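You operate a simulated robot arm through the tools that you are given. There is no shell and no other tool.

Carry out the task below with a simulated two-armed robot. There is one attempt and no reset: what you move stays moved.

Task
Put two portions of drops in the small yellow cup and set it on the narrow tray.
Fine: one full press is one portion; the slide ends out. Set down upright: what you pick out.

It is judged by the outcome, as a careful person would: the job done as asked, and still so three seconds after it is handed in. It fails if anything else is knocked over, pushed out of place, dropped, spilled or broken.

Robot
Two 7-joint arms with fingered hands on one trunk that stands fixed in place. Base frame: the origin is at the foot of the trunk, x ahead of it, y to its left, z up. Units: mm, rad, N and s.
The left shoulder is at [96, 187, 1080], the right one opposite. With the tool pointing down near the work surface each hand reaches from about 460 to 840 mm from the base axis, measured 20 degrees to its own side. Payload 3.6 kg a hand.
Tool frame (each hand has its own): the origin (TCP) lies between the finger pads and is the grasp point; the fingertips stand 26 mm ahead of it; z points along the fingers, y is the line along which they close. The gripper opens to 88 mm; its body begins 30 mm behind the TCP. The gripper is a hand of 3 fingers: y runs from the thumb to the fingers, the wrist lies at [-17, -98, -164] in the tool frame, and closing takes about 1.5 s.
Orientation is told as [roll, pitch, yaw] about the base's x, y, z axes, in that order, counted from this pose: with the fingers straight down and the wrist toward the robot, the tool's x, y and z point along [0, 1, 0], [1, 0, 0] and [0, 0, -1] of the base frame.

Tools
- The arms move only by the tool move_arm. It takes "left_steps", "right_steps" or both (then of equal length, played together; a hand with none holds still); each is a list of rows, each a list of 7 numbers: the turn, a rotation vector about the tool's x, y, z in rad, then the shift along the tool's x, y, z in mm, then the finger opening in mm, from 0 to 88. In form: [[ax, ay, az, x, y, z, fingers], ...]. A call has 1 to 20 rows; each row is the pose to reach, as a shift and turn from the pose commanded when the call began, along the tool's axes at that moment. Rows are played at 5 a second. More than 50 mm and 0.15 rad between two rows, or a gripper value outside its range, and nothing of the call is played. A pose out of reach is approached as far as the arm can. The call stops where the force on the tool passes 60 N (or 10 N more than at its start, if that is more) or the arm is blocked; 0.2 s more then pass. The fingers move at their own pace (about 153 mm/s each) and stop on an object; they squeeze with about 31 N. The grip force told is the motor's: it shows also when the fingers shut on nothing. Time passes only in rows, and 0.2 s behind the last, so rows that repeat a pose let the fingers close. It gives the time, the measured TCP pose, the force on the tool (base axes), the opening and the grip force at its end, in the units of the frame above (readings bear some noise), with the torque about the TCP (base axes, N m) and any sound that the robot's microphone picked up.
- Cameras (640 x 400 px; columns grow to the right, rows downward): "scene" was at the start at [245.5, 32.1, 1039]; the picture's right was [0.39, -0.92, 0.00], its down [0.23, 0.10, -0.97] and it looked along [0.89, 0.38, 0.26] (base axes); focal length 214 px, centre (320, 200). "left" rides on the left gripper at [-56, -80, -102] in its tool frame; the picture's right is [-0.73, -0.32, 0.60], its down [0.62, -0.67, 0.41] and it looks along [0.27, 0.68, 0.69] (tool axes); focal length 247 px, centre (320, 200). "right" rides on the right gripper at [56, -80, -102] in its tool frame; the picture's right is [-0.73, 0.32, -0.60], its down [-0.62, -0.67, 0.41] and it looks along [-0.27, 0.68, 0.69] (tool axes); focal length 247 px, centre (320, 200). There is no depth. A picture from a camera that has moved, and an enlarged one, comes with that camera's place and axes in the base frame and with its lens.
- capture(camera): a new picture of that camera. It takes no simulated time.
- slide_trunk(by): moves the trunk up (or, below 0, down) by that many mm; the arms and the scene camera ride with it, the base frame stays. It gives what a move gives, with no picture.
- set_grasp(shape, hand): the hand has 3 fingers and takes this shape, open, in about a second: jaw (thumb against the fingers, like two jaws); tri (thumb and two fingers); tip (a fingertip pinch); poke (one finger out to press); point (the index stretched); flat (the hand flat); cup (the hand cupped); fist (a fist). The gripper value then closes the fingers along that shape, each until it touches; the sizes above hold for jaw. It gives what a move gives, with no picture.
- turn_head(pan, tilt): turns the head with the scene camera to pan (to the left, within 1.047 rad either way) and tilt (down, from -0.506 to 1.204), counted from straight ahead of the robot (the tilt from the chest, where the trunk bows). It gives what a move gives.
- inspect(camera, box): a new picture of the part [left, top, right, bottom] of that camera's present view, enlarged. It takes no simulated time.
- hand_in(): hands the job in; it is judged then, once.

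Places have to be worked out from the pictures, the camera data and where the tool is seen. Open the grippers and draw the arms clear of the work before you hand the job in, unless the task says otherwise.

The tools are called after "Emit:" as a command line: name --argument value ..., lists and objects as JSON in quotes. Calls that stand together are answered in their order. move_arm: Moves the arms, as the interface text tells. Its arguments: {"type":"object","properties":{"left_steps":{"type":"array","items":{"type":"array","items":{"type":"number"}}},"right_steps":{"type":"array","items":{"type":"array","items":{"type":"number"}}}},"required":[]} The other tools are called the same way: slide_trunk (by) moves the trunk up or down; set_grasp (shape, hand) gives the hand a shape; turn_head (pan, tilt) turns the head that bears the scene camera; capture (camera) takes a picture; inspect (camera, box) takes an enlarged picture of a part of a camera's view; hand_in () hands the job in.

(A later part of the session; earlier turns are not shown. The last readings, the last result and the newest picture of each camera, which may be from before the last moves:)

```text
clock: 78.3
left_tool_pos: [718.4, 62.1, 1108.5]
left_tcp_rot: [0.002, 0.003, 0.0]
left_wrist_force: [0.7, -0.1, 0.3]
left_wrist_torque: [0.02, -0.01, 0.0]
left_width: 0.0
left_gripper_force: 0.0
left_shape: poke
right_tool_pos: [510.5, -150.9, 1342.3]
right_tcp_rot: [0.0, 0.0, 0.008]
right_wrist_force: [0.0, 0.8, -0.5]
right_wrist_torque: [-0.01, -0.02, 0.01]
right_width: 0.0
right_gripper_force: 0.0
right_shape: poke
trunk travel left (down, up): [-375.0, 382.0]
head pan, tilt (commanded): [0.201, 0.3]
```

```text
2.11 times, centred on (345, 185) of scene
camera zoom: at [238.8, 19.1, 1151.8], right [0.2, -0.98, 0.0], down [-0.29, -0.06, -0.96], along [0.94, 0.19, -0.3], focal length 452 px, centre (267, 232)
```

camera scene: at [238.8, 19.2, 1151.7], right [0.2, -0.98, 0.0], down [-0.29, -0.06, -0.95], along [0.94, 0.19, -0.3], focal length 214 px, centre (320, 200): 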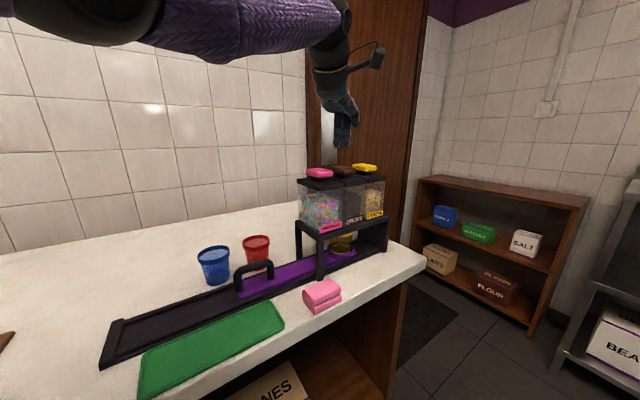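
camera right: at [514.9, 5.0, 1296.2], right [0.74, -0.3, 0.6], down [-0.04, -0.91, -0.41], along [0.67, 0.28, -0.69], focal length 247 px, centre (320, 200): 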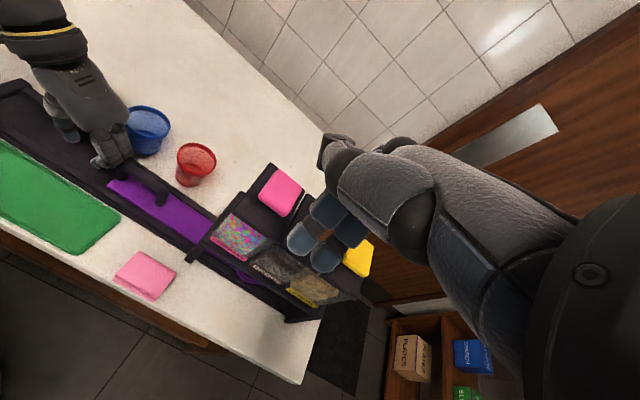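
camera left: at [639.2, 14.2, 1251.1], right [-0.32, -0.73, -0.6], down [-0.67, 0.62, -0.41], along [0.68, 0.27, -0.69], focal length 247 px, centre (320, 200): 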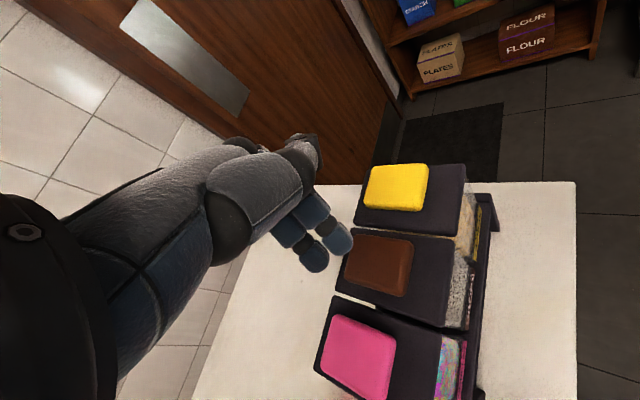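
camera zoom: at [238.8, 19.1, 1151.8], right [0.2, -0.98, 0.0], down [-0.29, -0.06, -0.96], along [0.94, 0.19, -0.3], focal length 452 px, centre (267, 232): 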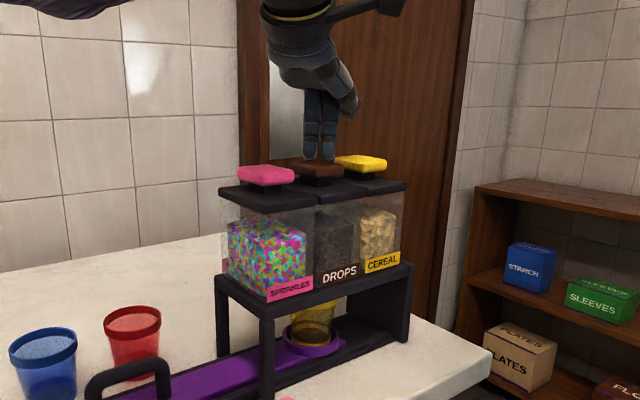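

The fingertips are over the knob's centre. I lower in small steps to find contact and feel the spring.

Emit:
move_arm --left_steps '[[0, 0, 0, -1, 1, 3, 88], [0, 0, 0, -1, 1, 6, 88], [0, 0, 0, -1, 1, 9, 88], [0, 0, 0, -1, 1, 11, 88], [0, 0, 0, -1, 1, 13, 88]]'

Emit:
inspect --camera "scene" --box '[295, 150, 395, 270]'

```text
clock: 79.5
left_tool_pos: [719.1, 59.7, 1098.6]
left_tcp_rot: [0.001, -0.002, -0.003]
left_wrist_force: [1.8, 0.1, 6.2]
left_wrist_torque: [-0.03, -0.03, -0.02]
left_width: 0.0
left_gripper_force: 0.1
left_shape: poke
right_tool_pos: [509.5, -151.6, 1343.6]
right_tcp_rot: [0.001, 0.001, 0.007]
right_wrist_force: [-0.2, 0.0, -0.1]
right_wrist_torque: [-0.01, -0.02, -0.01]
right_width: 0.0
right_gripper_force: 0.0
right_shape: poke
trunk travel left (down, up): [-375.0, 382.0]
head pan, tilt (commanded): [0.201, 0.3]
```

```text
3.33 times, centred on (345, 210) of scene
camera zoom: at [238.1, 19.0, 1152.1], right [0.2, -0.98, 0.0], down [-0.29, -0.06, -0.96], along [0.94, 0.19, -0.3], focal length 715 px, centre (237, 167)
```

zoom: 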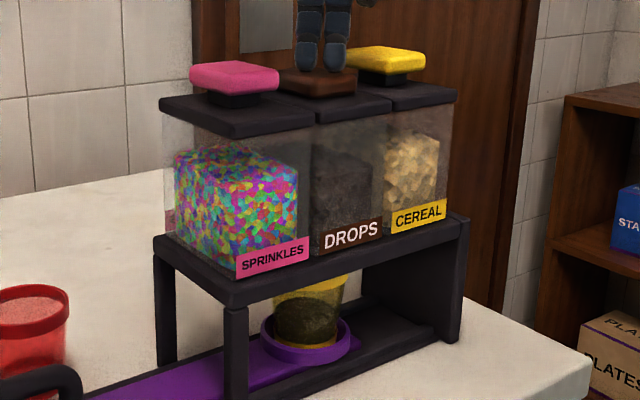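

Contact at about 6 N. The cup's inside looks darker now, so I zoom in on the cup before going on.

Emit:
inspect --camera "scene" --box '[325, 215, 375, 265]'

Emit:
inspect --camera "scene" --box '[300, 150, 390, 200]'

```text
8.00 times, centred on (350, 240) of scene
camera zoom: at [238.1, 19.0, 1152.1], right [0.2, -0.98, 0.0], down [-0.29, -0.06, -0.96], along [0.94, 0.19, -0.3], focal length 1716 px, centre (80, -120)
```

zoom: 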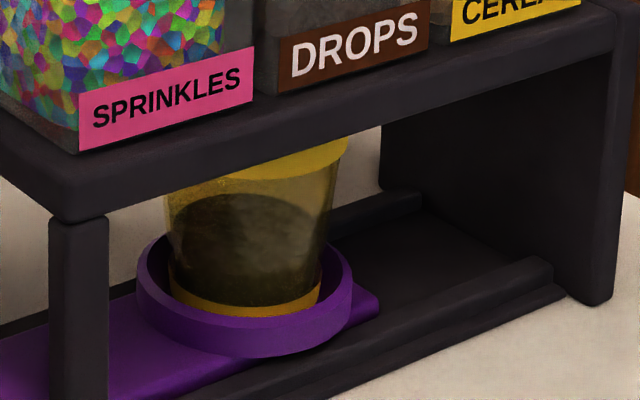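

```text
7.11 times, centred on (345, 175) of scene
camera zoom: at [238.1, 19.0, 1152.1], right [0.2, -0.98, 0.0], down [-0.29, -0.06, -0.96], along [0.94, 0.19, -0.3], focal length 1525 px, centre (142, 378)
```

zoom: 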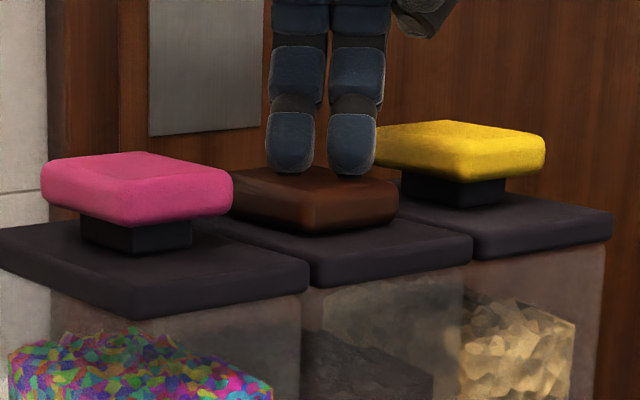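

The knob is nearly down and a dark portion has already dropped into the cup. I press a few mm more to be sure this first press is full.

Emit:
move_arm --left_steps '[[0, 0, 0, 0, 0, 2, 88], [0, 0, 0, 0, 0, 4, 88], [0, 0, 0, 0, 0, 5, 88]]'

Emit:
inspect --camera "scene" --box '[325, 215, 375, 265]'

Emit:
inspect --camera "scene" --box '[300, 150, 390, 200]'

```text
clock: 80.3
left_tool_pos: [719.6, 59.4, 1096.0]
left_tcp_rot: [0.0, -0.007, -0.003]
left_wrist_force: [4.2, 2.2, 23.1]
left_wrist_torque: [0.07, -0.11, -0.01]
left_width: 0.1
left_gripper_force: 0.1
left_shape: poke
right_tool_pos: [508.1, -151.5, 1343.7]
right_tcp_rot: [0.001, -0.001, 0.01]
right_wrist_force: [-0.6, 0.5, 0.5]
right_wrist_torque: [0.0, 0.02, 0.01]
right_width: 0.0
right_gripper_force: 0.0
right_shape: poke
trunk travel left (down, up): [-375.0, 382.0]
head pan, tilt (commanded): [0.201, 0.3]
```

```text
8.00 times, centred on (350, 240) of scene
camera zoom: at [237.0, 19.2, 1152.5], right [0.2, -0.98, 0.0], down [-0.29, -0.06, -0.96], along [0.94, 0.19, -0.29], focal length 1716 px, centre (80, -120)
```

zoom: 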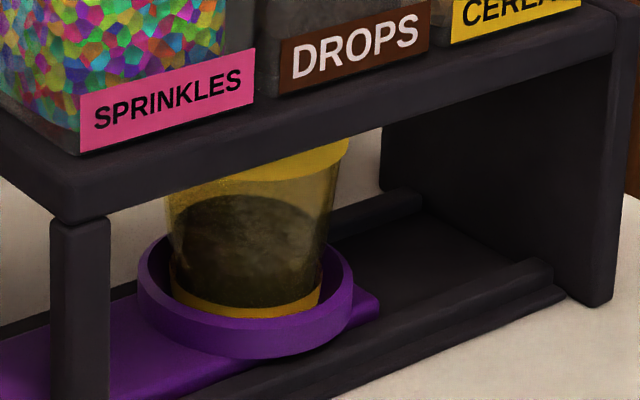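

```text
7.11 times, centred on (345, 175) of scene
camera zoom: at [237.0, 19.2, 1152.5], right [0.2, -0.98, 0.0], down [-0.29, -0.06, -0.96], along [0.94, 0.19, -0.29], focal length 1525 px, centre (142, 378)
```

zoom: 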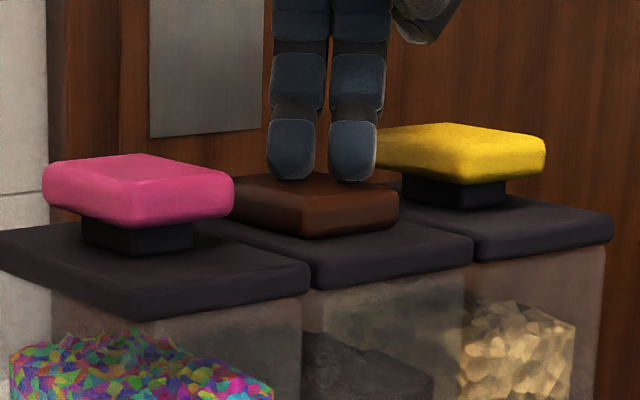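

Force rose to 23 N over the last 2–3 mm, so the press bottomed out; one portion is in the cup. I release fully and check that the knob springs back.

Emit:
move_arm --left_steps '[[0, 0, 0, 0, 0, -5, 88], [0, 0, 0, 0, 0, -12, 88], [0, 0, 0, 0, 0, -20, 88], [0, 0, 0, 0, 0, -25, 88], [0, 0, 0, 0, 0, -25, 88], [0, 0, 0, 0, 0, -25, 88]]'

Emit:
inspect --camera "scene" --box '[325, 215, 375, 265]'

Emit:
inspect --camera "scene" --box '[300, 150, 390, 200]'

```text
clock: 81.7
left_tool_pos: [719.6, 59.8, 1115.7]
left_tcp_rot: [0.001, 0.001, 0.0]
left_wrist_force: [0.7, 0.4, -0.7]
left_wrist_torque: [0.01, 0.01, 0.02]
left_width: 0.0
left_gripper_force: 0.0
left_shape: poke
right_tool_pos: [510.5, -151.5, 1343.0]
right_tcp_rot: [-0.001, 0.0, 0.008]
right_wrist_force: [-0.3, -0.4, -0.4]
right_wrist_torque: [0.0, -0.04, 0.02]
right_width: 0.0
right_gripper_force: 0.1
right_shape: poke
trunk travel left (down, up): [-375.0, 382.0]
head pan, tilt (commanded): [0.201, 0.3]
```

```text
8.00 times, centred on (350, 240) of scene
camera zoom: at [238.7, 19.1, 1151.8], right [0.2, -0.98, 0.0], down [-0.29, -0.06, -0.96], along [0.94, 0.19, -0.3], focal length 1716 px, centre (80, -120)
```

zoom: 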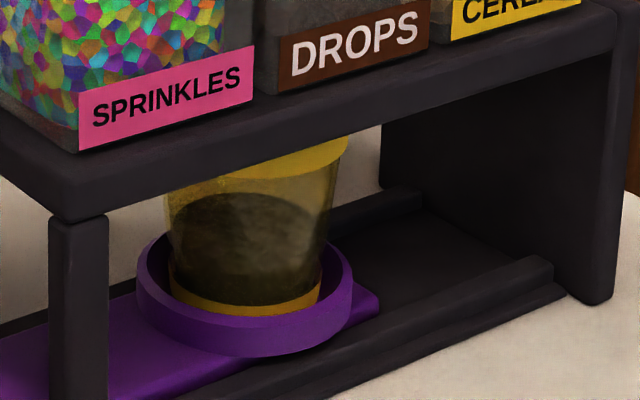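

```text
7.11 times, centred on (345, 175) of scene
camera zoom: at [238.7, 19.1, 1151.8], right [0.2, -0.98, 0.0], down [-0.29, -0.06, -0.96], along [0.94, 0.19, -0.3], focal length 1525 px, centre (142, 378)
```

zoom: 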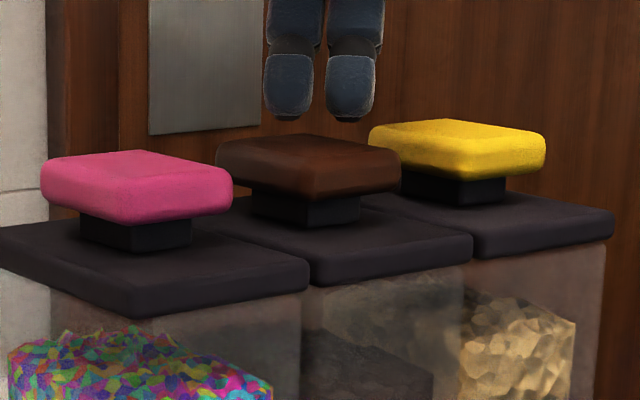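

The knob is back up and the level unchanged – one portion in. Now the second full press, slowly to the same depth.

Emit:
move_arm --left_steps '[[0, 0, 0, 0, 0, 5, 88], [0, 0, 0, 0, 0, 10, 88], [0, 0, 0, 0, 0, 14, 88], [0, 0, 0, 0, 0, 18, 88], [0, 0, 0, 0, 0, 22, 88], [0, 0, 0, 0, 0, 25, 88], [0, 0, 0, 0, 0, 25, 88]]'

Emit:
inspect --camera "scene" --box '[325, 215, 375, 265]'

Emit:
inspect --camera "scene" --box '[300, 150, 390, 200]'

```text
clock: 83.3
left_tool_pos: [718.4, 59.9, 1096.1]
left_tcp_rot: [0.0, -0.01, -0.002]
left_wrist_force: [6.1, 0.7, 22.8]
left_wrist_torque: [0.04, -0.14, 0.0]
left_width: 0.0
left_gripper_force: 0.0
left_shape: poke
right_tool_pos: [508.1, -151.6, 1344.6]
right_tcp_rot: [0.0, 0.0, 0.007]
right_wrist_force: [-0.5, 0.8, -0.7]
right_wrist_torque: [0.03, 0.02, 0.0]
right_width: 0.2
right_gripper_force: 0.1
right_shape: poke
trunk travel left (down, up): [-375.0, 382.0]
head pan, tilt (commanded): [0.201, 0.3]
```

```text
8.00 times, centred on (350, 240) of scene
camera zoom: at [237.2, 18.9, 1152.4], right [0.2, -0.98, 0.0], down [-0.29, -0.06, -0.96], along [0.94, 0.19, -0.29], focal length 1716 px, centre (80, -120)
```

zoom: 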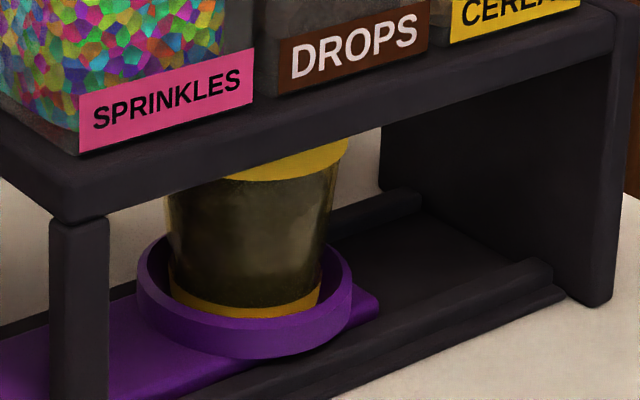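

```text
7.11 times, centred on (345, 175) of scene
camera zoom: at [237.2, 18.9, 1152.4], right [0.2, -0.98, 0.0], down [-0.29, -0.06, -0.96], along [0.94, 0.19, -0.29], focal length 1525 px, centre (142, 378)
```

zoom: 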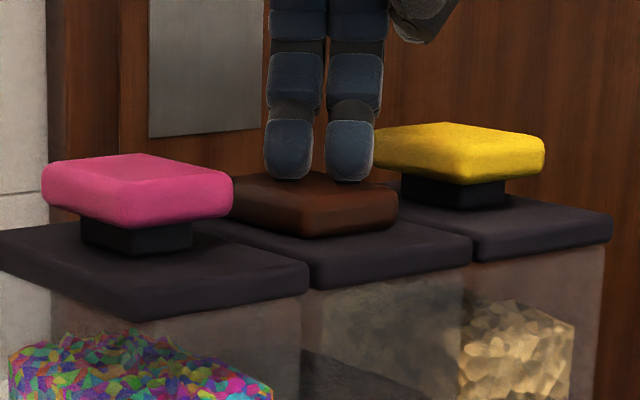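

The level has doubled: two portions are in the cup. I release the knob and rise straight up.

Emit:
move_arm --left_steps '[[0, 0, 0, 0, 0, -6, 88], [0, 0, 0, 0, 0, -14, 88], [0, 0, 0, 0, 0, -25, 88], [0, 0, 0, 0, 0, -45, 88], [0, 0, 0, 0, 0, -70, 88], [0, 0, 0, 0, 0, -70, 88]]'

Emit:
inspect --camera "scene" --box '[280, 140, 400, 270]'

Emit:
inspect --camera "scene" --box '[325, 215, 375, 265]'

```text
clock: 84.7
left_tool_pos: [716.0, 60.0, 1158.0]
left_tcp_rot: [0.002, 0.003, 0.0]
left_wrist_force: [0.6, 0.2, -0.2]
left_wrist_torque: [0.0, 0.0, -0.02]
left_width: 0.0
left_gripper_force: 0.0
left_shape: poke
right_tool_pos: [510.3, -151.4, 1342.6]
right_tcp_rot: [0.0, 0.0, 0.008]
right_wrist_force: [-0.1, 0.3, -0.5]
right_wrist_torque: [0.03, 0.0, -0.01]
right_width: 0.2
right_gripper_force: 0.1
right_shape: poke
trunk travel left (down, up): [-375.0, 382.0]
head pan, tilt (commanded): [0.201, 0.3]
```

```text
3.08 times, centred on (340, 205) of scene
camera zoom: at [239.0, 19.1, 1151.7], right [0.2, -0.98, 0.0], down [-0.29, -0.06, -0.96], along [0.94, 0.19, -0.3], focal length 660 px, centre (258, 185)
```

zoom: 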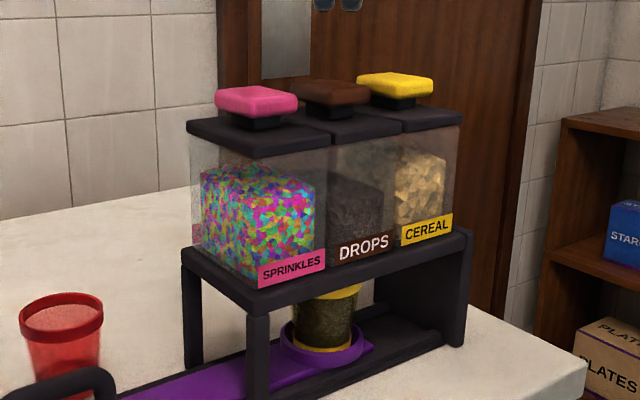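

```text
8.00 times, centred on (350, 240) of scene
camera zoom: at [239.0, 19.1, 1151.7], right [0.2, -0.98, 0.0], down [-0.29, -0.06, -0.96], along [0.94, 0.19, -0.3], focal length 1716 px, centre (80, -120)
```

zoom: 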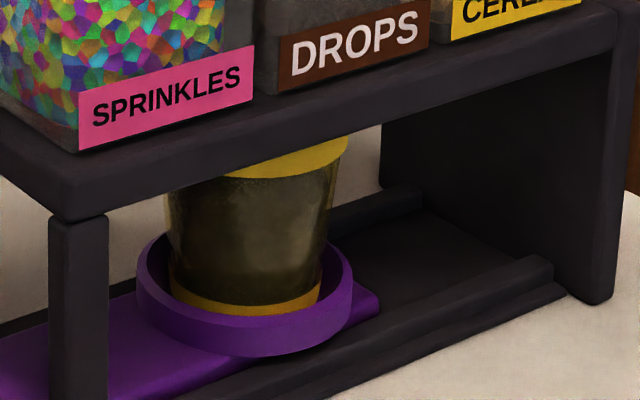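

All knobs are up and the cup is still in place. I move the left hand to above the gap between the handle's inner leg and the dispenser, turning to yaw -0.785, and point the head there.

Emit:
move_arm --left_steps '[[0, 0, 0.131, 19, -18, 0, 88], [0, 0, 0.262, 38, -36, 0, 88], [0, 0, 0.393, 57, -53, 0, 88], [0, 0, 0.524, 76, -71, 0, 88], [0, 0, 0.655, 95, -89, 0, 88], [0, 0, 0.785, 114, -106.5, 0, 88], [0, 0, 0.785, 114, -106.5, 0, 88]]'

Emit:
turn_head --pan 0.45 --tilt 0.7

Emit:
capture --camera "scene"

Emit:
capture --camera "left"

```text
clock: 86.3
left_tool_pos: [697.1, 175.7, 1173.1]
left_tcp_rot: [-0.002, 0.003, -0.788]
left_wrist_force: [-0.9, 0.1, 0.2]
left_wrist_torque: [0.0, 0.0, 0.03]
left_width: 0.0
left_gripper_force: 0.0
left_shape: poke
left hand out of reach, approached as far as the arm can: row 1, 2, 3, 4, 5, 6, 7
right_tool_pos: [511.3, -151.9, 1343.6]
right_tcp_rot: [0.0, 0.0, 0.007]
right_wrist_force: [0.2, -0.9, 0.6]
right_wrist_torque: [0.02, 0.0, 0.03]
right_width: 0.3
right_gripper_force: 0.1
right_shape: poke
trunk travel left (down, up): [-375.0, 382.0]
head pan, tilt (commanded): [0.201, 0.3]
```

```text
clock: 87.1
left_tool_pos: [699.1, 176.3, 1170.4]
left_tcp_rot: [0.0, 0.003, -0.786]
left_wrist_force: [0.9, 0.0, 0.5]
left_wrist_torque: [0.01, 0.01, 0.02]
left_width: 0.0
left_gripper_force: 0.1
left_shape: poke
right_tool_pos: [510.4, -151.9, 1343.8]
right_tcp_rot: [0.001, -0.001, 0.008]
right_wrist_force: [-0.6, -0.3, -0.5]
right_wrist_torque: [-0.01, -0.03, -0.04]
right_width: 0.1
right_gripper_force: 0.0
right_shape: poke
trunk travel left (down, up): [-375.0, 382.0]
head pan, tilt (commanded): [0.45, 0.7]
```

```text
taken
camera scene: at [223.8, 37.4, 1115.8], right [0.43, -0.9, 0.0], down [-0.58, -0.28, -0.77], along [0.69, 0.33, -0.64], focal length 214 px, centre (320, 200)
```

scene: 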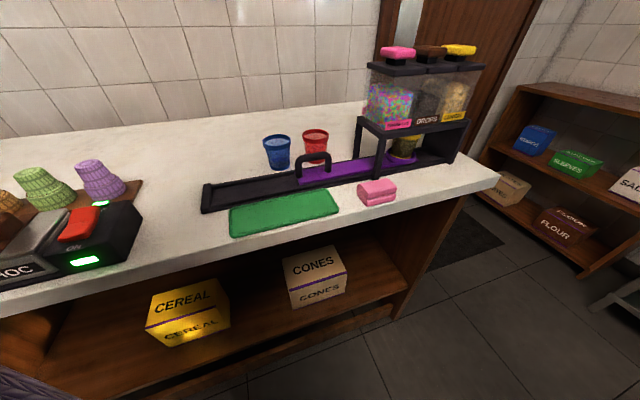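

```text
taken
camera left: at [603.4, 191.1, 1273.9], right [-0.75, -0.29, -0.6], down [-0.03, 0.91, -0.41], along [0.66, -0.29, -0.69], focal length 247 px, centre (320, 200)
```

left: 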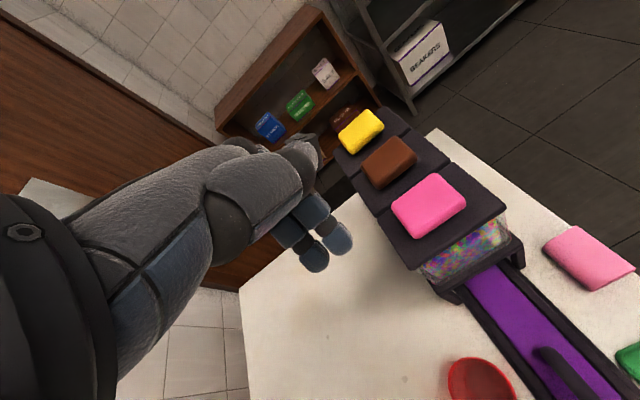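

The arm got stuck off to the far side (at [699, 176], above everything). I step it back along the rail direction in small moves.

Emit:
move_arm --left_steps '[[0, 0, 0, 0, -15, 0, 88], [0, 0, 0, 0, -30, 0, 88], [0, 0, 0, 0, -45, 0, 88], [0, 0, 0, 0, -60, 0, 88], [0, 0, 0, 0, -60, 0, 88]]'

Emit:
capture --camera "left"

```text
clock: 88.3
left_tool_pos: [696.3, 219.3, 1178.1]
left_tcp_rot: [-0.003, 0.002, -0.786]
left_wrist_force: [0.4, 0.2, -0.6]
left_wrist_torque: [-0.04, 0.01, 0.02]
left_width: 0.3
left_gripper_force: 0.1
left_shape: poke
left hand out of reach, approached as far as the arm can: row 1, 2, 3, 4, 5
right_tool_pos: [511.0, -151.7, 1343.2]
right_tcp_rot: [0.001, 0.002, 0.009]
right_wrist_force: [0.3, -1.0, 0.9]
right_wrist_torque: [-0.02, 0.03, 0.0]
right_width: 0.1
right_gripper_force: 0.0
right_shape: poke
trunk travel left (down, up): [-375.0, 382.0]
head pan, tilt (commanded): [0.45, 0.7]
```

```text
taken
camera left: at [600.6, 234.4, 1280.2], right [-0.75, -0.29, -0.6], down [-0.03, 0.91, -0.41], along [0.66, -0.29, -0.69], focal length 247 px, centre (320, 200)
```

left: 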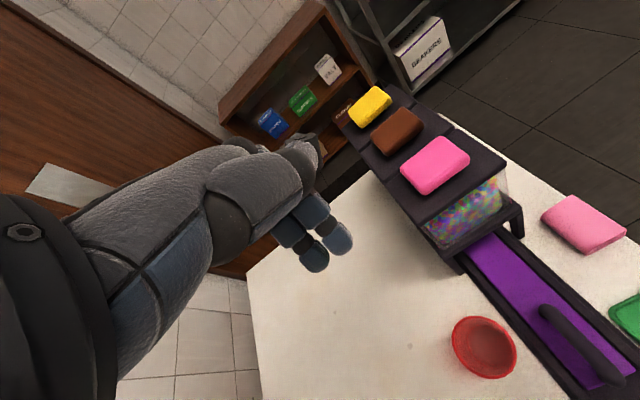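

The arm seems stuck nearly straight (extended). There is free space below here, so I lower the hand, which should let the elbow bend again.

Emit:
move_arm --left_steps '[[0, 0, 0, 0, 0, 20, 88], [0, 0, 0, 0, 0, 40, 88], [0, 0, 0, 0, 0, 60, 88], [0, 0, 0, 0, 0, 80, 88], [0, 0, 0, 0, 0, 80, 88]]'

Emit:
capture --camera "scene"

```text
clock: 89.5
left_tool_pos: [705.3, 218.1, 1098.0]
left_tcp_rot: [0.0, 0.0, -0.785]
left_wrist_force: [-0.6, -0.3, -0.9]
left_wrist_torque: [0.01, 0.0, -0.03]
left_width: 0.0
left_gripper_force: 0.1
left_shape: poke
left hand out of reach, approached as far as the arm can: row 1, 2, 3, 4, 5
right_tool_pos: [510.8, -151.6, 1343.3]
right_tcp_rot: [0.0, 0.001, 0.008]
right_wrist_force: [-0.1, -0.2, 0.2]
right_wrist_torque: [-0.01, 0.01, 0.0]
right_width: 0.1
right_gripper_force: 0.1
right_shape: poke
trunk travel left (down, up): [-375.0, 382.0]
head pan, tilt (commanded): [0.45, 0.7]
```

```text
taken
camera scene: at [223.6, 37.4, 1115.8], right [0.44, -0.9, 0.0], down [-0.58, -0.28, -0.76], along [0.69, 0.33, -0.64], focal length 214 px, centre (320, 200)
```

scene: 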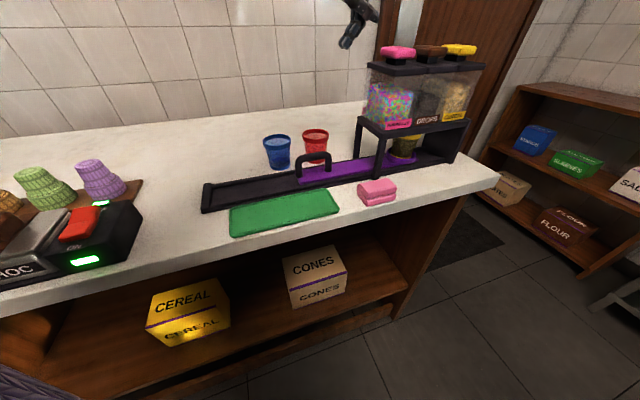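

The hand keeps a constant distance from the shoulder – the arm is straight. Lifting and moving inward should flex the elbow, so I try up and toward the body, staying above the knobs.

Emit:
move_arm --left_steps '[[0, 0, 0, -12, 0, -25, 88], [0, 0, 0, -25, 0, -50, 88], [0, 0, 0, -50, -2, -70, 88], [0, 0, 0, -75, -7, -80, 88], [0, 0, 0, -99, -14, -80, 88], [0, 0, 0, -99, -14, -80, 88]]'

Emit:
capture --camera "left"

```text
clock: 90.9
left_tool_pos: [694.9, 160.1, 1191.5]
left_tcp_rot: [0.0, 0.003, -0.785]
left_wrist_force: [-0.4, 0.2, -0.6]
left_wrist_torque: [-0.06, 0.0, 0.01]
left_width: 0.0
left_gripper_force: 0.1
left_shape: poke
left hand out of reach, approached as far as the arm can: row 1, 2, 3, 4, 5, 6
right_tool_pos: [510.1, -151.7, 1343.6]
right_tcp_rot: [-0.001, 0.0, 0.008]
right_wrist_force: [0.1, 0.2, 0.3]
right_wrist_torque: [-0.03, 0.0, 0.02]
right_width: 0.0
right_gripper_force: 0.0
right_shape: poke
trunk travel left (down, up): [-375.0, 382.0]
head pan, tilt (commanded): [0.45, 0.7]
```

```text
taken
camera left: at [599.1, 176.0, 1294.8], right [-0.75, -0.29, -0.6], down [-0.03, 0.91, -0.41], along [0.66, -0.29, -0.69], focal length 247 px, centre (320, 200)
```

left: 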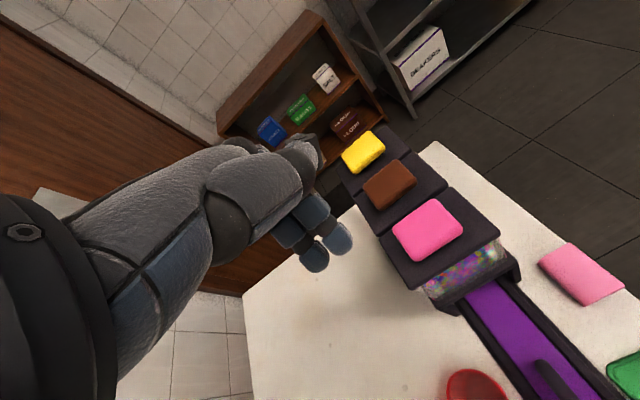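

Still stuck; more likely the wrist's sideways limit at this yaw with the arm stretched. I undo the yaw back over the knob (tips stay above the knobs), then I'll follow the earlier, working path backward.

Emit:
move_arm --left_steps '[[0, 0, -0.131, -8, 12, 4, 88], [0, 0, -0.262, -15, 25, 8, 88], [0, 0, -0.393, -23, 37, 16, 88], [0, 0, -0.524, -31, 50, 26, 88], [0, 0, -0.655, -38, 62, 36, 88], [0, 0, -0.785, -46, 74, 44, 88], [0, 0, -0.785, -46, 74, 44, 88]]'

Emit:
capture --camera "left"

```text
clock: 92.5
left_tool_pos: [719.6, 73.1, 1149.7]
left_tcp_rot: [0.001, 0.006, 0.002]
left_wrist_force: [0.1, 0.6, -0.5]
left_wrist_torque: [0.0, -0.02, 0.02]
left_width: 0.2
left_gripper_force: 0.1
left_shape: poke
left hand out of reach, approached as far as the arm can: row 1, 2, 3, 4, 5
right_tool_pos: [511.1, -149.7, 1342.5]
right_tcp_rot: [0.0, 0.0, 0.01]
right_wrist_force: [0.4, -0.2, -0.5]
right_wrist_torque: [-0.01, -0.01, 0.02]
right_width: 0.0
right_gripper_force: 0.0
right_shape: poke
trunk travel left (down, up): [-375.0, 382.0]
head pan, tilt (commanded): [0.45, 0.7]
```

```text
taken
camera left: at [640.3, 15.4, 1251.3], right [-0.32, -0.73, -0.6], down [-0.67, 0.62, -0.41], along [0.67, 0.27, -0.69], focal length 247 px, centre (320, 200)
```

left: 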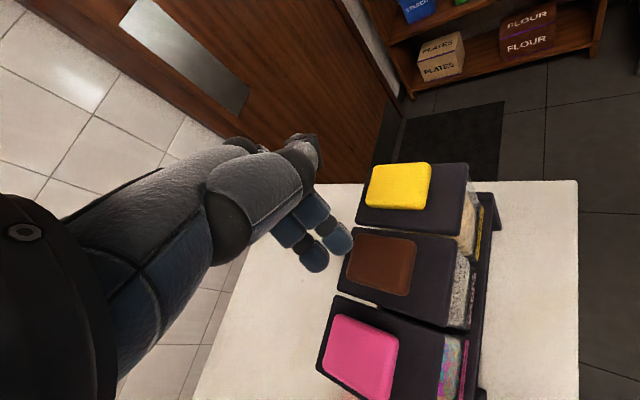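

Reachable again. I retreat with yaw unchanged first so the elbow bends, toward about [560, 175].

Emit:
move_arm --left_steps '[[0, 0, 0, 10, -20, 0, 88], [0, 0, 0, 30, -55, 0, 88], [0, 0, 0, 55, -90, 0, 88], [0, 0, 0, 80, -125, 0, 88], [0, 0, 0, 100, -160, 0, 88], [0, 0, 0, 100, -160, 0, 88]]'

```text
clock: 93.9
left_tool_pos: [727.7, 134.6, 1184.1]
left_tcp_rot: [0.002, 0.002, -0.001]
left_wrist_force: [-0.5, -0.4, -0.9]
left_wrist_torque: [-0.01, 0.0, 0.0]
left_width: 0.0
left_gripper_force: 0.0
left_shape: poke
left hand out of reach, approached as far as the arm can: row 1, 2, 3, 4, 5, 6
right_tool_pos: [510.0, -151.2, 1343.2]
right_tcp_rot: [0.0, 0.001, 0.008]
right_wrist_force: [-0.7, 0.6, -0.3]
right_wrist_torque: [0.01, 0.01, -0.02]
right_width: 0.4
right_gripper_force: 0.0
right_shape: poke
trunk travel left (down, up): [-375.0, 382.0]
head pan, tilt (commanded): [0.45, 0.7]
```

The arm is again straight. I test the remaining direction (down and toward -y, back over the knob) to get the elbow to flex, keeping the tips 20 mm above the knob.

Emit:
move_arm --left_steps '[[0, 0, 0, -18, -4, 16, 88], [0, 0, 0, -36, -8, 32, 88], [0, 0, 0, -54, -12, 48, 88], [0, 0, 0, -72, -16, 62, 88], [0, 0, 0, -72, -20, 62, 88], [0, 0, 0, -72, -20, 62, 88]]'

Emit:
turn_head --pan 0.3 --tilt 0.0

Emit:
capture --camera "scene"

```text
clock: 95.3
left_tool_pos: [720.6, 64.3, 1125.5]
left_tcp_rot: [0.002, 0.002, 0.0]
left_wrist_force: [0.5, -0.2, 0.7]
left_wrist_torque: [-0.02, 0.01, 0.01]
left_width: 0.0
left_gripper_force: 0.1
left_shape: poke
left hand out of reach, approached as far as the arm can: row 2, 3, 4, 5, 6
right_tool_pos: [511.1, -151.9, 1343.3]
right_tcp_rot: [0.0, -0.001, 0.01]
right_wrist_force: [-0.2, -0.5, -0.2]
right_wrist_torque: [0.01, -0.01, 0.01]
right_width: 0.0
right_gripper_force: 0.0
right_shape: poke
trunk travel left (down, up): [-375.0, 382.0]
head pan, tilt (commanded): [0.45, 0.7]
```

```text
clock: 96.4
left_tool_pos: [719.8, 65.8, 1125.1]
left_tcp_rot: [0.002, 0.0, 0.0]
left_wrist_force: [-0.5, -0.4, -0.1]
left_wrist_torque: [0.0, 0.0, -0.02]
left_width: 0.0
left_gripper_force: 0.1
left_shape: poke
right_tool_pos: [510.4, -150.4, 1343.3]
right_tcp_rot: [-0.002, -0.001, 0.008]
right_wrist_force: [-0.7, -1.1, -0.1]
right_wrist_torque: [0.01, 0.01, -0.06]
right_width: 0.0
right_gripper_force: 0.1
right_shape: poke
trunk travel left (down, up): [-375.0, 382.0]
head pan, tilt (commanded): [0.3, 0.0]
```

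```text
taken
camera scene: at [233.3, 27.1, 1179.5], right [0.3, -0.96, 0.0], down [0.0, 0.0, -1.0], along [0.96, 0.3, 0.0], focal length 214 px, centre (320, 200)
```

scene: 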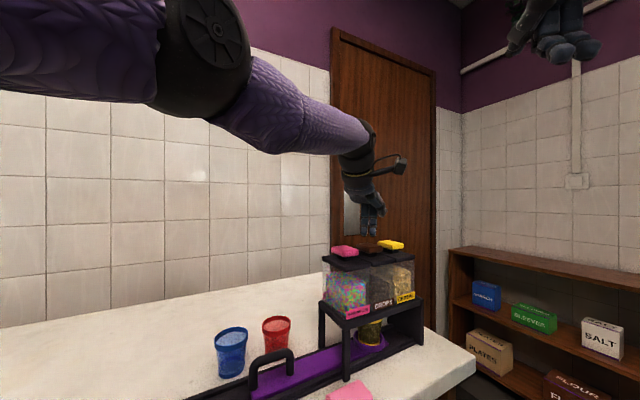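

The view shows the elbow raised above the shoulder–wrist line, so a shoulder limit blocks pulling in. I raise the trunk 200 mm so the hand can work lower relative to the shoulder.

Emit:
slide_trunk --by 200

Emit:
move_arm --left_steps '[[0, 0, 0, 0, -5, 25, 88], [0, 0, 0, 0, -15, 60, 88], [0, 0, 0, 5, -30, 90, 88], [0, 0, 0, 10, -50, 110, 88], [0, 0, 0, 15, -75, 125, 88], [0, 0, 0, 15, -75, 125, 88]]'

Emit:
capture --camera "scene"

```text
clock: 98.6
left_tool_pos: [700.8, 65.5, 1374.9]
left_tcp_rot: [0.001, -0.066, -0.001]
left_wrist_force: [0.0, 0.2, 0.6]
left_wrist_torque: [0.0, -0.03, -0.02]
left_width: 0.0
left_gripper_force: 0.1
left_shape: poke
right_tool_pos: [508.6, -150.0, 1543.8]
right_tcp_rot: [0.001, 0.001, 0.009]
right_wrist_force: [0.4, -0.1, 0.5]
right_wrist_torque: [-0.03, -0.01, 0.02]
right_width: 0.2
right_gripper_force: 0.0
right_shape: poke
trunk travel left (down, up): [-575.0, 182.0]
head pan, tilt (commanded): [0.3, 0.0]
```

```text
clock: 100.0
left_tool_pos: [704.8, 58.4, 1240.2]
left_tcp_rot: [0.004, -0.067, -0.001]
left_wrist_force: [-0.6, 0.0, 0.4]
left_wrist_torque: [0.0, -0.02, -0.02]
left_width: 0.0
left_gripper_force: 0.1
left_shape: poke
left hand out of reach, approached as far as the arm can: row 1, 2, 3, 4, 5, 6
right_tool_pos: [508.1, -149.7, 1544.6]
right_tcp_rot: [0.001, 0.002, 0.009]
right_wrist_force: [0.6, -0.3, -0.3]
right_wrist_torque: [0.01, -0.01, 0.02]
right_width: 0.0
right_gripper_force: 0.1
right_shape: poke
trunk travel left (down, up): [-575.0, 182.0]
head pan, tilt (commanded): [0.3, 0.0]
```

```text
taken
camera scene: at [218.5, 27.0, 1388.2], right [0.3, -0.96, 0.0], down [0.0, 0.0, -1.0], along [0.96, 0.3, 0.0], focal length 214 px, centre (320, 200)
```

scene: 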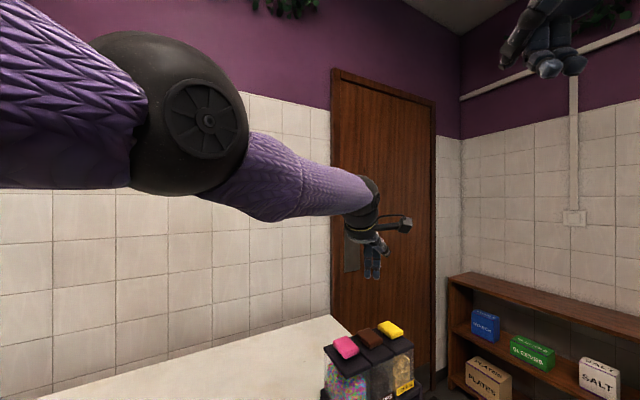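

The wrist must bend nearly 90° with the hand this high relative to the shoulder, which is the likely limit. With the trunk raised I bring the hand further down over the knobs (tips kept above 1090) and level it.

Emit:
move_arm --left_steps '[[0.02, 0, 0, 2, 0, 25, 88], [0.04, 0, 0, 4, 0, 50, 88], [0.067, 0, 0, 6, 0, 75, 88], [0.067, 0, 0, 8, 0, 95, 88], [0.067, 0, 0, 8, 0, 95, 88]]'

Emit:
capture --camera "left"

Emit:
turn_head --pan 0.3 --tilt 0.4

Emit:
capture --camera "scene"

```text
clock: 101.2
left_tool_pos: [689.8, 72.8, 1162.5]
left_tcp_rot: [0.0, -0.002, 0.001]
left_wrist_force: [0.6, -0.1, -0.4]
left_wrist_torque: [0.02, 0.02, -0.01]
left_width: 0.0
left_gripper_force: 0.0
left_shape: poke
left hand out of reach, approached as far as the arm can: row 1, 2, 3, 4, 5
right_tool_pos: [508.7, -148.7, 1545.2]
right_tcp_rot: [0.0, 0.0, 0.009]
right_wrist_force: [0.2, -0.4, -0.1]
right_wrist_torque: [0.02, 0.01, 0.01]
right_width: 0.0
right_gripper_force: 0.1
right_shape: poke
trunk travel left (down, up): [-575.0, 182.0]
head pan, tilt (commanded): [0.3, 0.0]
```

```text
taken
camera left: at [611.1, 15.2, 1264.8], right [-0.32, -0.73, -0.6], down [-0.66, 0.62, -0.41], along [0.68, 0.27, -0.69], focal length 247 px, centre (320, 200)
```

left: 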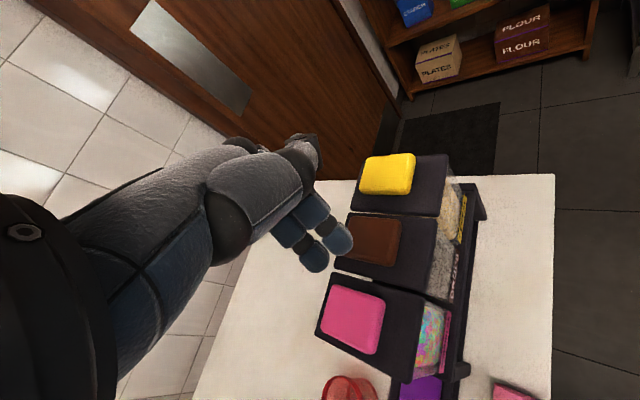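

```text
clock: 102.0
left_tool_pos: [690.2, 71.1, 1162.7]
left_tcp_rot: [0.0, -0.002, 0.001]
left_wrist_force: [-1.2, -0.7, -0.6]
left_wrist_torque: [-0.02, -0.02, -0.02]
left_width: 0.0
left_gripper_force: 0.1
left_shape: poke
right_tool_pos: [508.2, -149.7, 1544.2]
right_tcp_rot: [0.0, 0.0, 0.009]
right_wrist_force: [0.0, 1.0, 0.5]
right_wrist_torque: [0.0, -0.02, -0.02]
right_width: 0.0
right_gripper_force: 0.0
right_shape: poke
trunk travel left (down, up): [-575.0, 182.0]
head pan, tilt (commanded): [0.3, 0.4]
```

```text
taken
camera scene: at [221.3, 27.9, 1351.2], right [0.3, -0.96, 0.0], down [-0.37, -0.11, -0.92], along [0.88, 0.27, -0.39], focal length 214 px, centre (320, 200)
```

scene: 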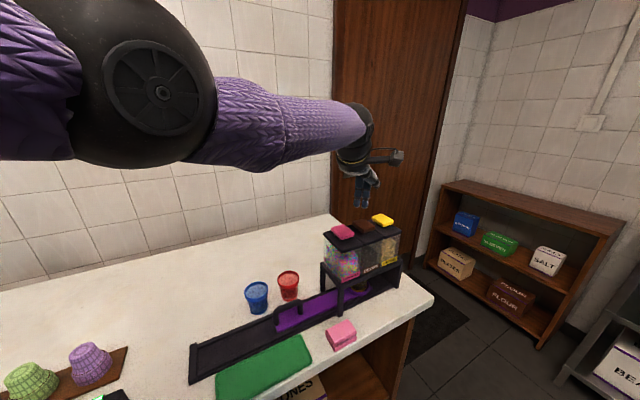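

Only the distance from the shoulder refuses to change. I move the hand sideways over the free counter behind the cups and then well down, where the arm should find its normal bent posture (cup rims are at 918–920, tips stay above 960).

Emit:
move_arm --left_steps '[[0, 0, 0, 40, 0, 0, 88], [0, 0, 0, 80, 0, 0, 88], [0, 0, 0, 120, 0, 0, 88], [0, 0, 0, 160, 0, 0, 88], [0, 0, 0, 190, 0, 10, 88], [0, 0, 0, 200, -10, 45, 88], [0, 0, 0, 200, -20, 85, 88], [0, 0, 0, 200, -30, 120, 88], [0, 0, 0, 200, -30, 120, 88]]'

Emit:
capture --camera "scene"

Emit:
capture --camera "left"

```text
clock: 104.0
left_tool_pos: [661.4, 273.3, 1041.5]
left_tcp_rot: [0.002, 0.0, 0.001]
left_wrist_force: [-0.3, 0.1, -0.3]
left_wrist_torque: [0.03, -0.01, -0.01]
left_width: 0.0
left_gripper_force: 0.0
left_shape: poke
right_tool_pos: [507.5, -150.4, 1545.1]
right_tcp_rot: [0.0, -0.001, 0.009]
right_wrist_force: [0.2, -0.8, 0.6]
right_wrist_torque: [0.03, -0.01, 0.0]
right_width: 0.0
right_gripper_force: 0.0
right_shape: poke
trunk travel left (down, up): [-575.0, 182.0]
head pan, tilt (commanded): [0.3, 0.4]
```

```text
taken
camera scene: at [221.2, 27.9, 1351.2], right [0.3, -0.96, 0.0], down [-0.37, -0.12, -0.92], along [0.88, 0.27, -0.39], focal length 214 px, centre (320, 200)
```

scene: 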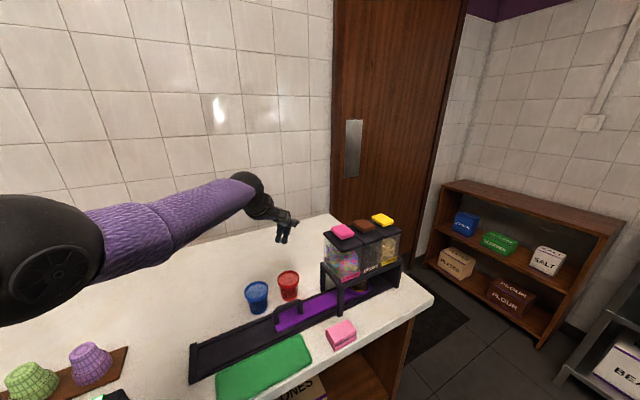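

```text
taken
camera left: at [581.3, 216.8, 1143.0], right [-0.32, -0.73, -0.6], down [-0.66, 0.62, -0.41], along [0.68, 0.27, -0.69], focal length 247 px, centre (320, 200)
```

left: 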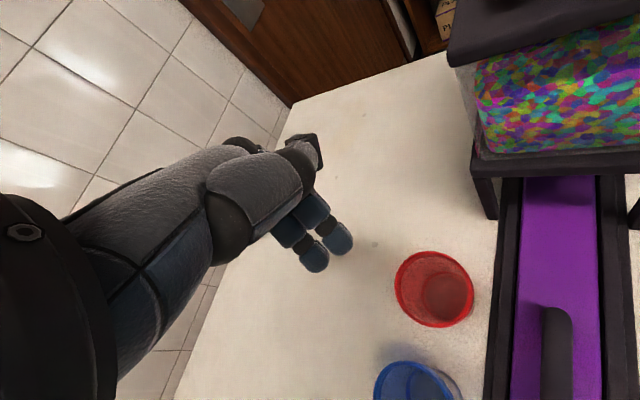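

The arm is in a normal posture again. I draw the hand in toward [545, 265] and up, so I can lower the trunk back with the hand clear of the counter.

Emit:
move_arm --left_steps '[[0, 0, 0, 0, -30, -20, 88], [0, 0, 0, 0, -60, -50, 88], [0, 0, 0, -4, -90, -85, 88], [0, 0, 0, -8, -115, -120, 88], [0, 0, 0, -8, -115, -160, 88], [0, 0, 0, -8, -115, -200, 88], [0, 0, 0, -8, -115, -200, 88]]'

Emit:
slide_trunk --by -200

Emit:
turn_head --pan 0.45 --tilt 0.75

Emit:
capture --camera "scene"

```text
clock: 105.7
left_tool_pos: [545.0, 261.4, 1241.4]
left_tcp_rot: [-0.001, 0.0, 0.001]
left_wrist_force: [0.0, -0.1, 0.3]
left_wrist_torque: [-0.01, 0.01, 0.02]
left_width: 0.1
left_gripper_force: 0.1
left_shape: poke
right_tool_pos: [508.7, -148.2, 1545.5]
right_tcp_rot: [0.002, 0.001, 0.009]
right_wrist_force: [0.2, 0.4, 0.4]
right_wrist_torque: [-0.03, 0.0, 0.01]
right_width: 0.0
right_gripper_force: 0.0
right_shape: poke
trunk travel left (down, up): [-575.0, 182.0]
head pan, tilt (commanded): [0.3, 0.4]
```

```text
clock: 107.8
left_tool_pos: [545.7, 264.4, 1045.0]
left_tcp_rot: [0.0, -0.002, -0.003]
left_wrist_force: [-0.6, 0.4, 0.2]
left_wrist_torque: [0.01, 0.0, 0.02]
left_width: 0.1
left_gripper_force: 0.0
left_shape: poke
right_tool_pos: [508.1, -149.3, 1344.7]
right_tcp_rot: [-0.001, -0.001, 0.009]
right_wrist_force: [-0.5, 0.3, 0.1]
right_wrist_torque: [-0.01, -0.02, -0.02]
right_width: 0.0
right_gripper_force: 0.0
right_shape: poke
trunk travel left (down, up): [-375.0, 382.0]
head pan, tilt (commanded): [0.3, 0.4]
```

```text
clock: 108.7
left_tool_pos: [546.1, 264.9, 1043.5]
left_tcp_rot: [-0.001, -0.003, 0.002]
left_wrist_force: [-0.2, -0.5, 0.2]
left_wrist_torque: [-0.01, -0.01, -0.03]
left_width: 0.0
left_gripper_force: 0.1
left_shape: poke
right_tool_pos: [507.7, -150.3, 1344.3]
right_tcp_rot: [0.002, -0.001, 0.009]
right_wrist_force: [-0.2, 0.8, 0.8]
right_wrist_torque: [0.01, -0.03, 0.03]
right_width: 0.1
right_gripper_force: 0.1
right_shape: poke
trunk travel left (down, up): [-375.0, 382.0]
head pan, tilt (commanded): [0.45, 0.75]
```

```text
taken
camera scene: at [221.9, 36.6, 1111.6], right [0.43, -0.9, 0.0], down [-0.61, -0.3, -0.73], along [0.66, 0.32, -0.68], focal length 214 px, centre (320, 200)
```

scene: 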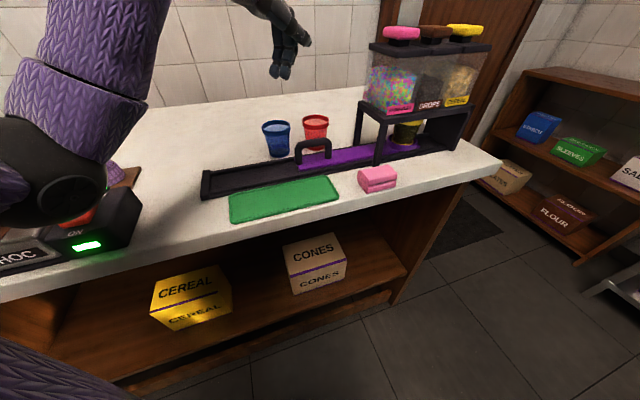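

The elbow is clear of the machine (it hangs in front of the counter edge). I now turn to yaw -0.785 here, then go over the gap to the right of the handle at a≈303, n≈554 ([606, 177]).

Emit:
move_arm --left_steps '[[0, 0, 0.131, 0, 0, 0, 88], [0, 0, 0.262, 0, 0, 0, 88], [0, 0, 0.393, 0, 0, 0, 88], [0, 0, 0.524, 0, 0, 0, 88], [0, 0, 0.655, 0, 0, 0, 88], [0, 0, 0.787, 0, 0, 0, 88], [0, 0, 0.787, -18, 12, 0, 88], [0, 0, 0.787, -40, 28, 0, 88], [0, 0, 0.787, -64, 44, 0, 88], [0, 0, 0.787, -88, 60, 0, 88], [0, 0, 0.787, -88, 60, 0, 88]]'

Emit:
capture --camera "left"

Emit:
capture --camera "scene"

Emit:
inspect --camera "scene" --box '[260, 20, 460, 200]'

```text
clock: 111.0
left_tool_pos: [607.3, 179.8, 1042.6]
left_tcp_rot: [0.001, -0.001, -0.785]
left_wrist_force: [0.2, 0.0, 1.8]
left_wrist_torque: [0.01, 0.01, 0.02]
left_width: 0.1
left_gripper_force: 0.0
left_shape: poke
right_tool_pos: [507.5, -149.9, 1344.8]
right_tcp_rot: [-0.001, -0.001, 0.009]
right_wrist_force: [0.0, -0.2, 0.2]
right_wrist_torque: [0.01, 0.0, 0.0]
right_width: 0.1
right_gripper_force: 0.1
right_shape: poke
trunk travel left (down, up): [-375.0, 382.0]
head pan, tilt (commanded): [0.45, 0.75]
```

```text
taken
camera left: at [510.7, 195.5, 1144.5], right [-0.74, -0.29, -0.6], down [-0.03, 0.91, -0.41], along [0.67, -0.29, -0.69], focal length 247 px, centre (320, 200)
```

left: 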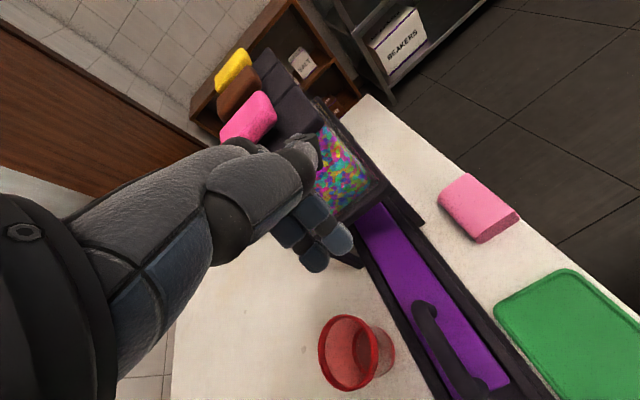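

```text
taken
camera scene: at [221.7, 36.9, 1111.5], right [0.44, -0.9, 0.0], down [-0.61, -0.3, -0.73], along [0.66, 0.32, -0.68], focal length 214 px, centre (320, 200)
```

scene: 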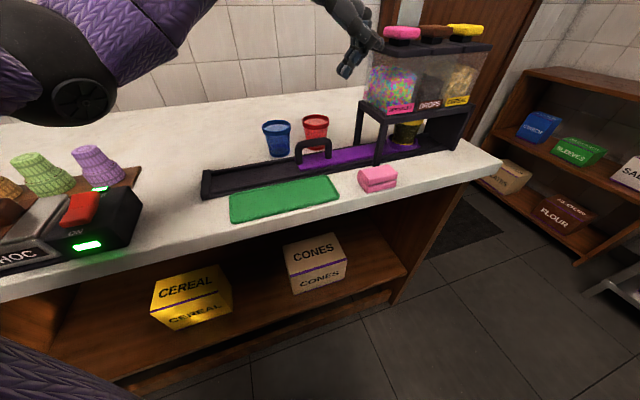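

```text
2.22 times, centred on (360, 110) of scene
camera zoom: at [221.7, 36.9, 1111.5], right [0.44, -0.9, 0.0], down [-0.61, -0.3, -0.73], along [0.66, 0.32, -0.68], focal length 477 px, centre (231, 400)
```

zoom: 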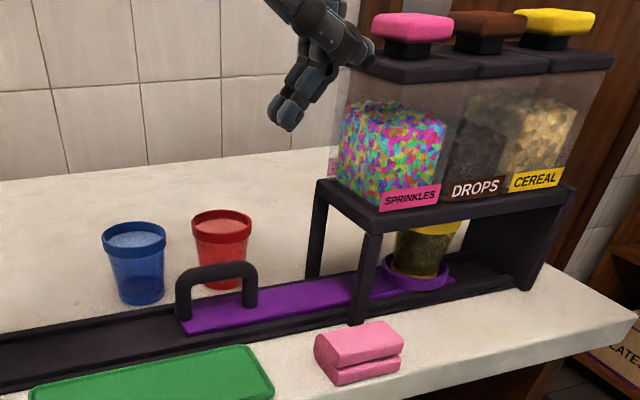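

The fingertips are about 5 mm right of the handle's end and the thumb about 12 mm short of the platform edge. I lower carefully, pausing halfway to look.

Emit:
move_arm --left_steps '[[0, 0, 0, -2, 0.5, 20, 88], [0, 0, 0, -2, 0.5, 40, 88], [0, 0, 0, -2, 0.5, 60, 88], [0, 0, 0, -2, 0.5, 76, 88], [0, 0, 0, -2, 0.5, 76, 88]]'

Emit:
capture --camera "left"

Emit:
inspect --camera "scene" --box '[260, 40, 420, 190]'

```text
clock: 112.2
left_tool_pos: [604.1, 173.7, 968.3]
left_tcp_rot: [0.002, 0.0, -0.788]
left_wrist_force: [0.9, -0.2, 0.3]
left_wrist_torque: [-0.02, -0.04, -0.02]
left_width: 0.0
left_gripper_force: 0.1
left_shape: poke
right_tool_pos: [508.1, -149.8, 1345.0]
right_tcp_rot: [-0.001, 0.0, 0.009]
right_wrist_force: [-0.8, -0.8, 0.7]
right_wrist_torque: [0.01, 0.01, -0.01]
right_width: 0.0
right_gripper_force: 0.0
right_shape: poke
trunk travel left (down, up): [-375.0, 382.0]
head pan, tilt (commanded): [0.45, 0.75]
```

```text
taken
camera left: at [509.0, 189.3, 1069.4], right [-0.74, -0.29, -0.6], down [-0.03, 0.91, -0.41], along [0.67, -0.29, -0.69], focal length 247 px, centre (320, 200)
```

left: 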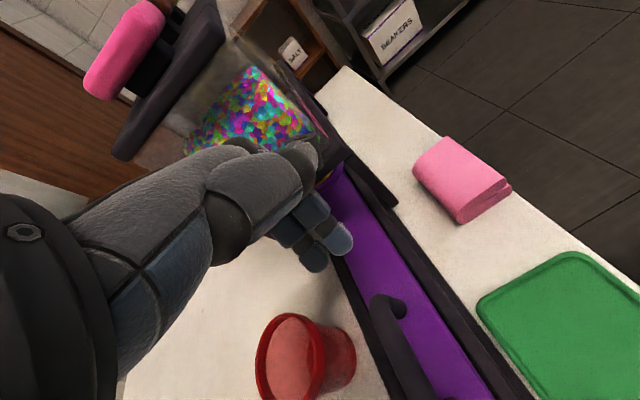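

```text
2.67 times, centred on (340, 115) of scene
camera zoom: at [221.8, 36.6, 1111.5], right [0.44, -0.9, 0.0], down [-0.61, -0.3, -0.73], along [0.66, 0.32, -0.68], focal length 572 px, centre (267, 427)
```

zoom: 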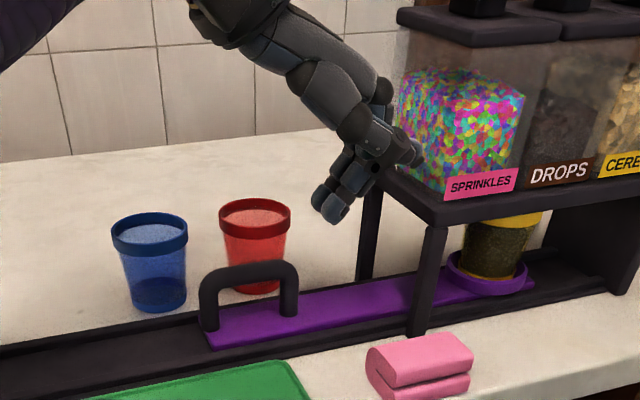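

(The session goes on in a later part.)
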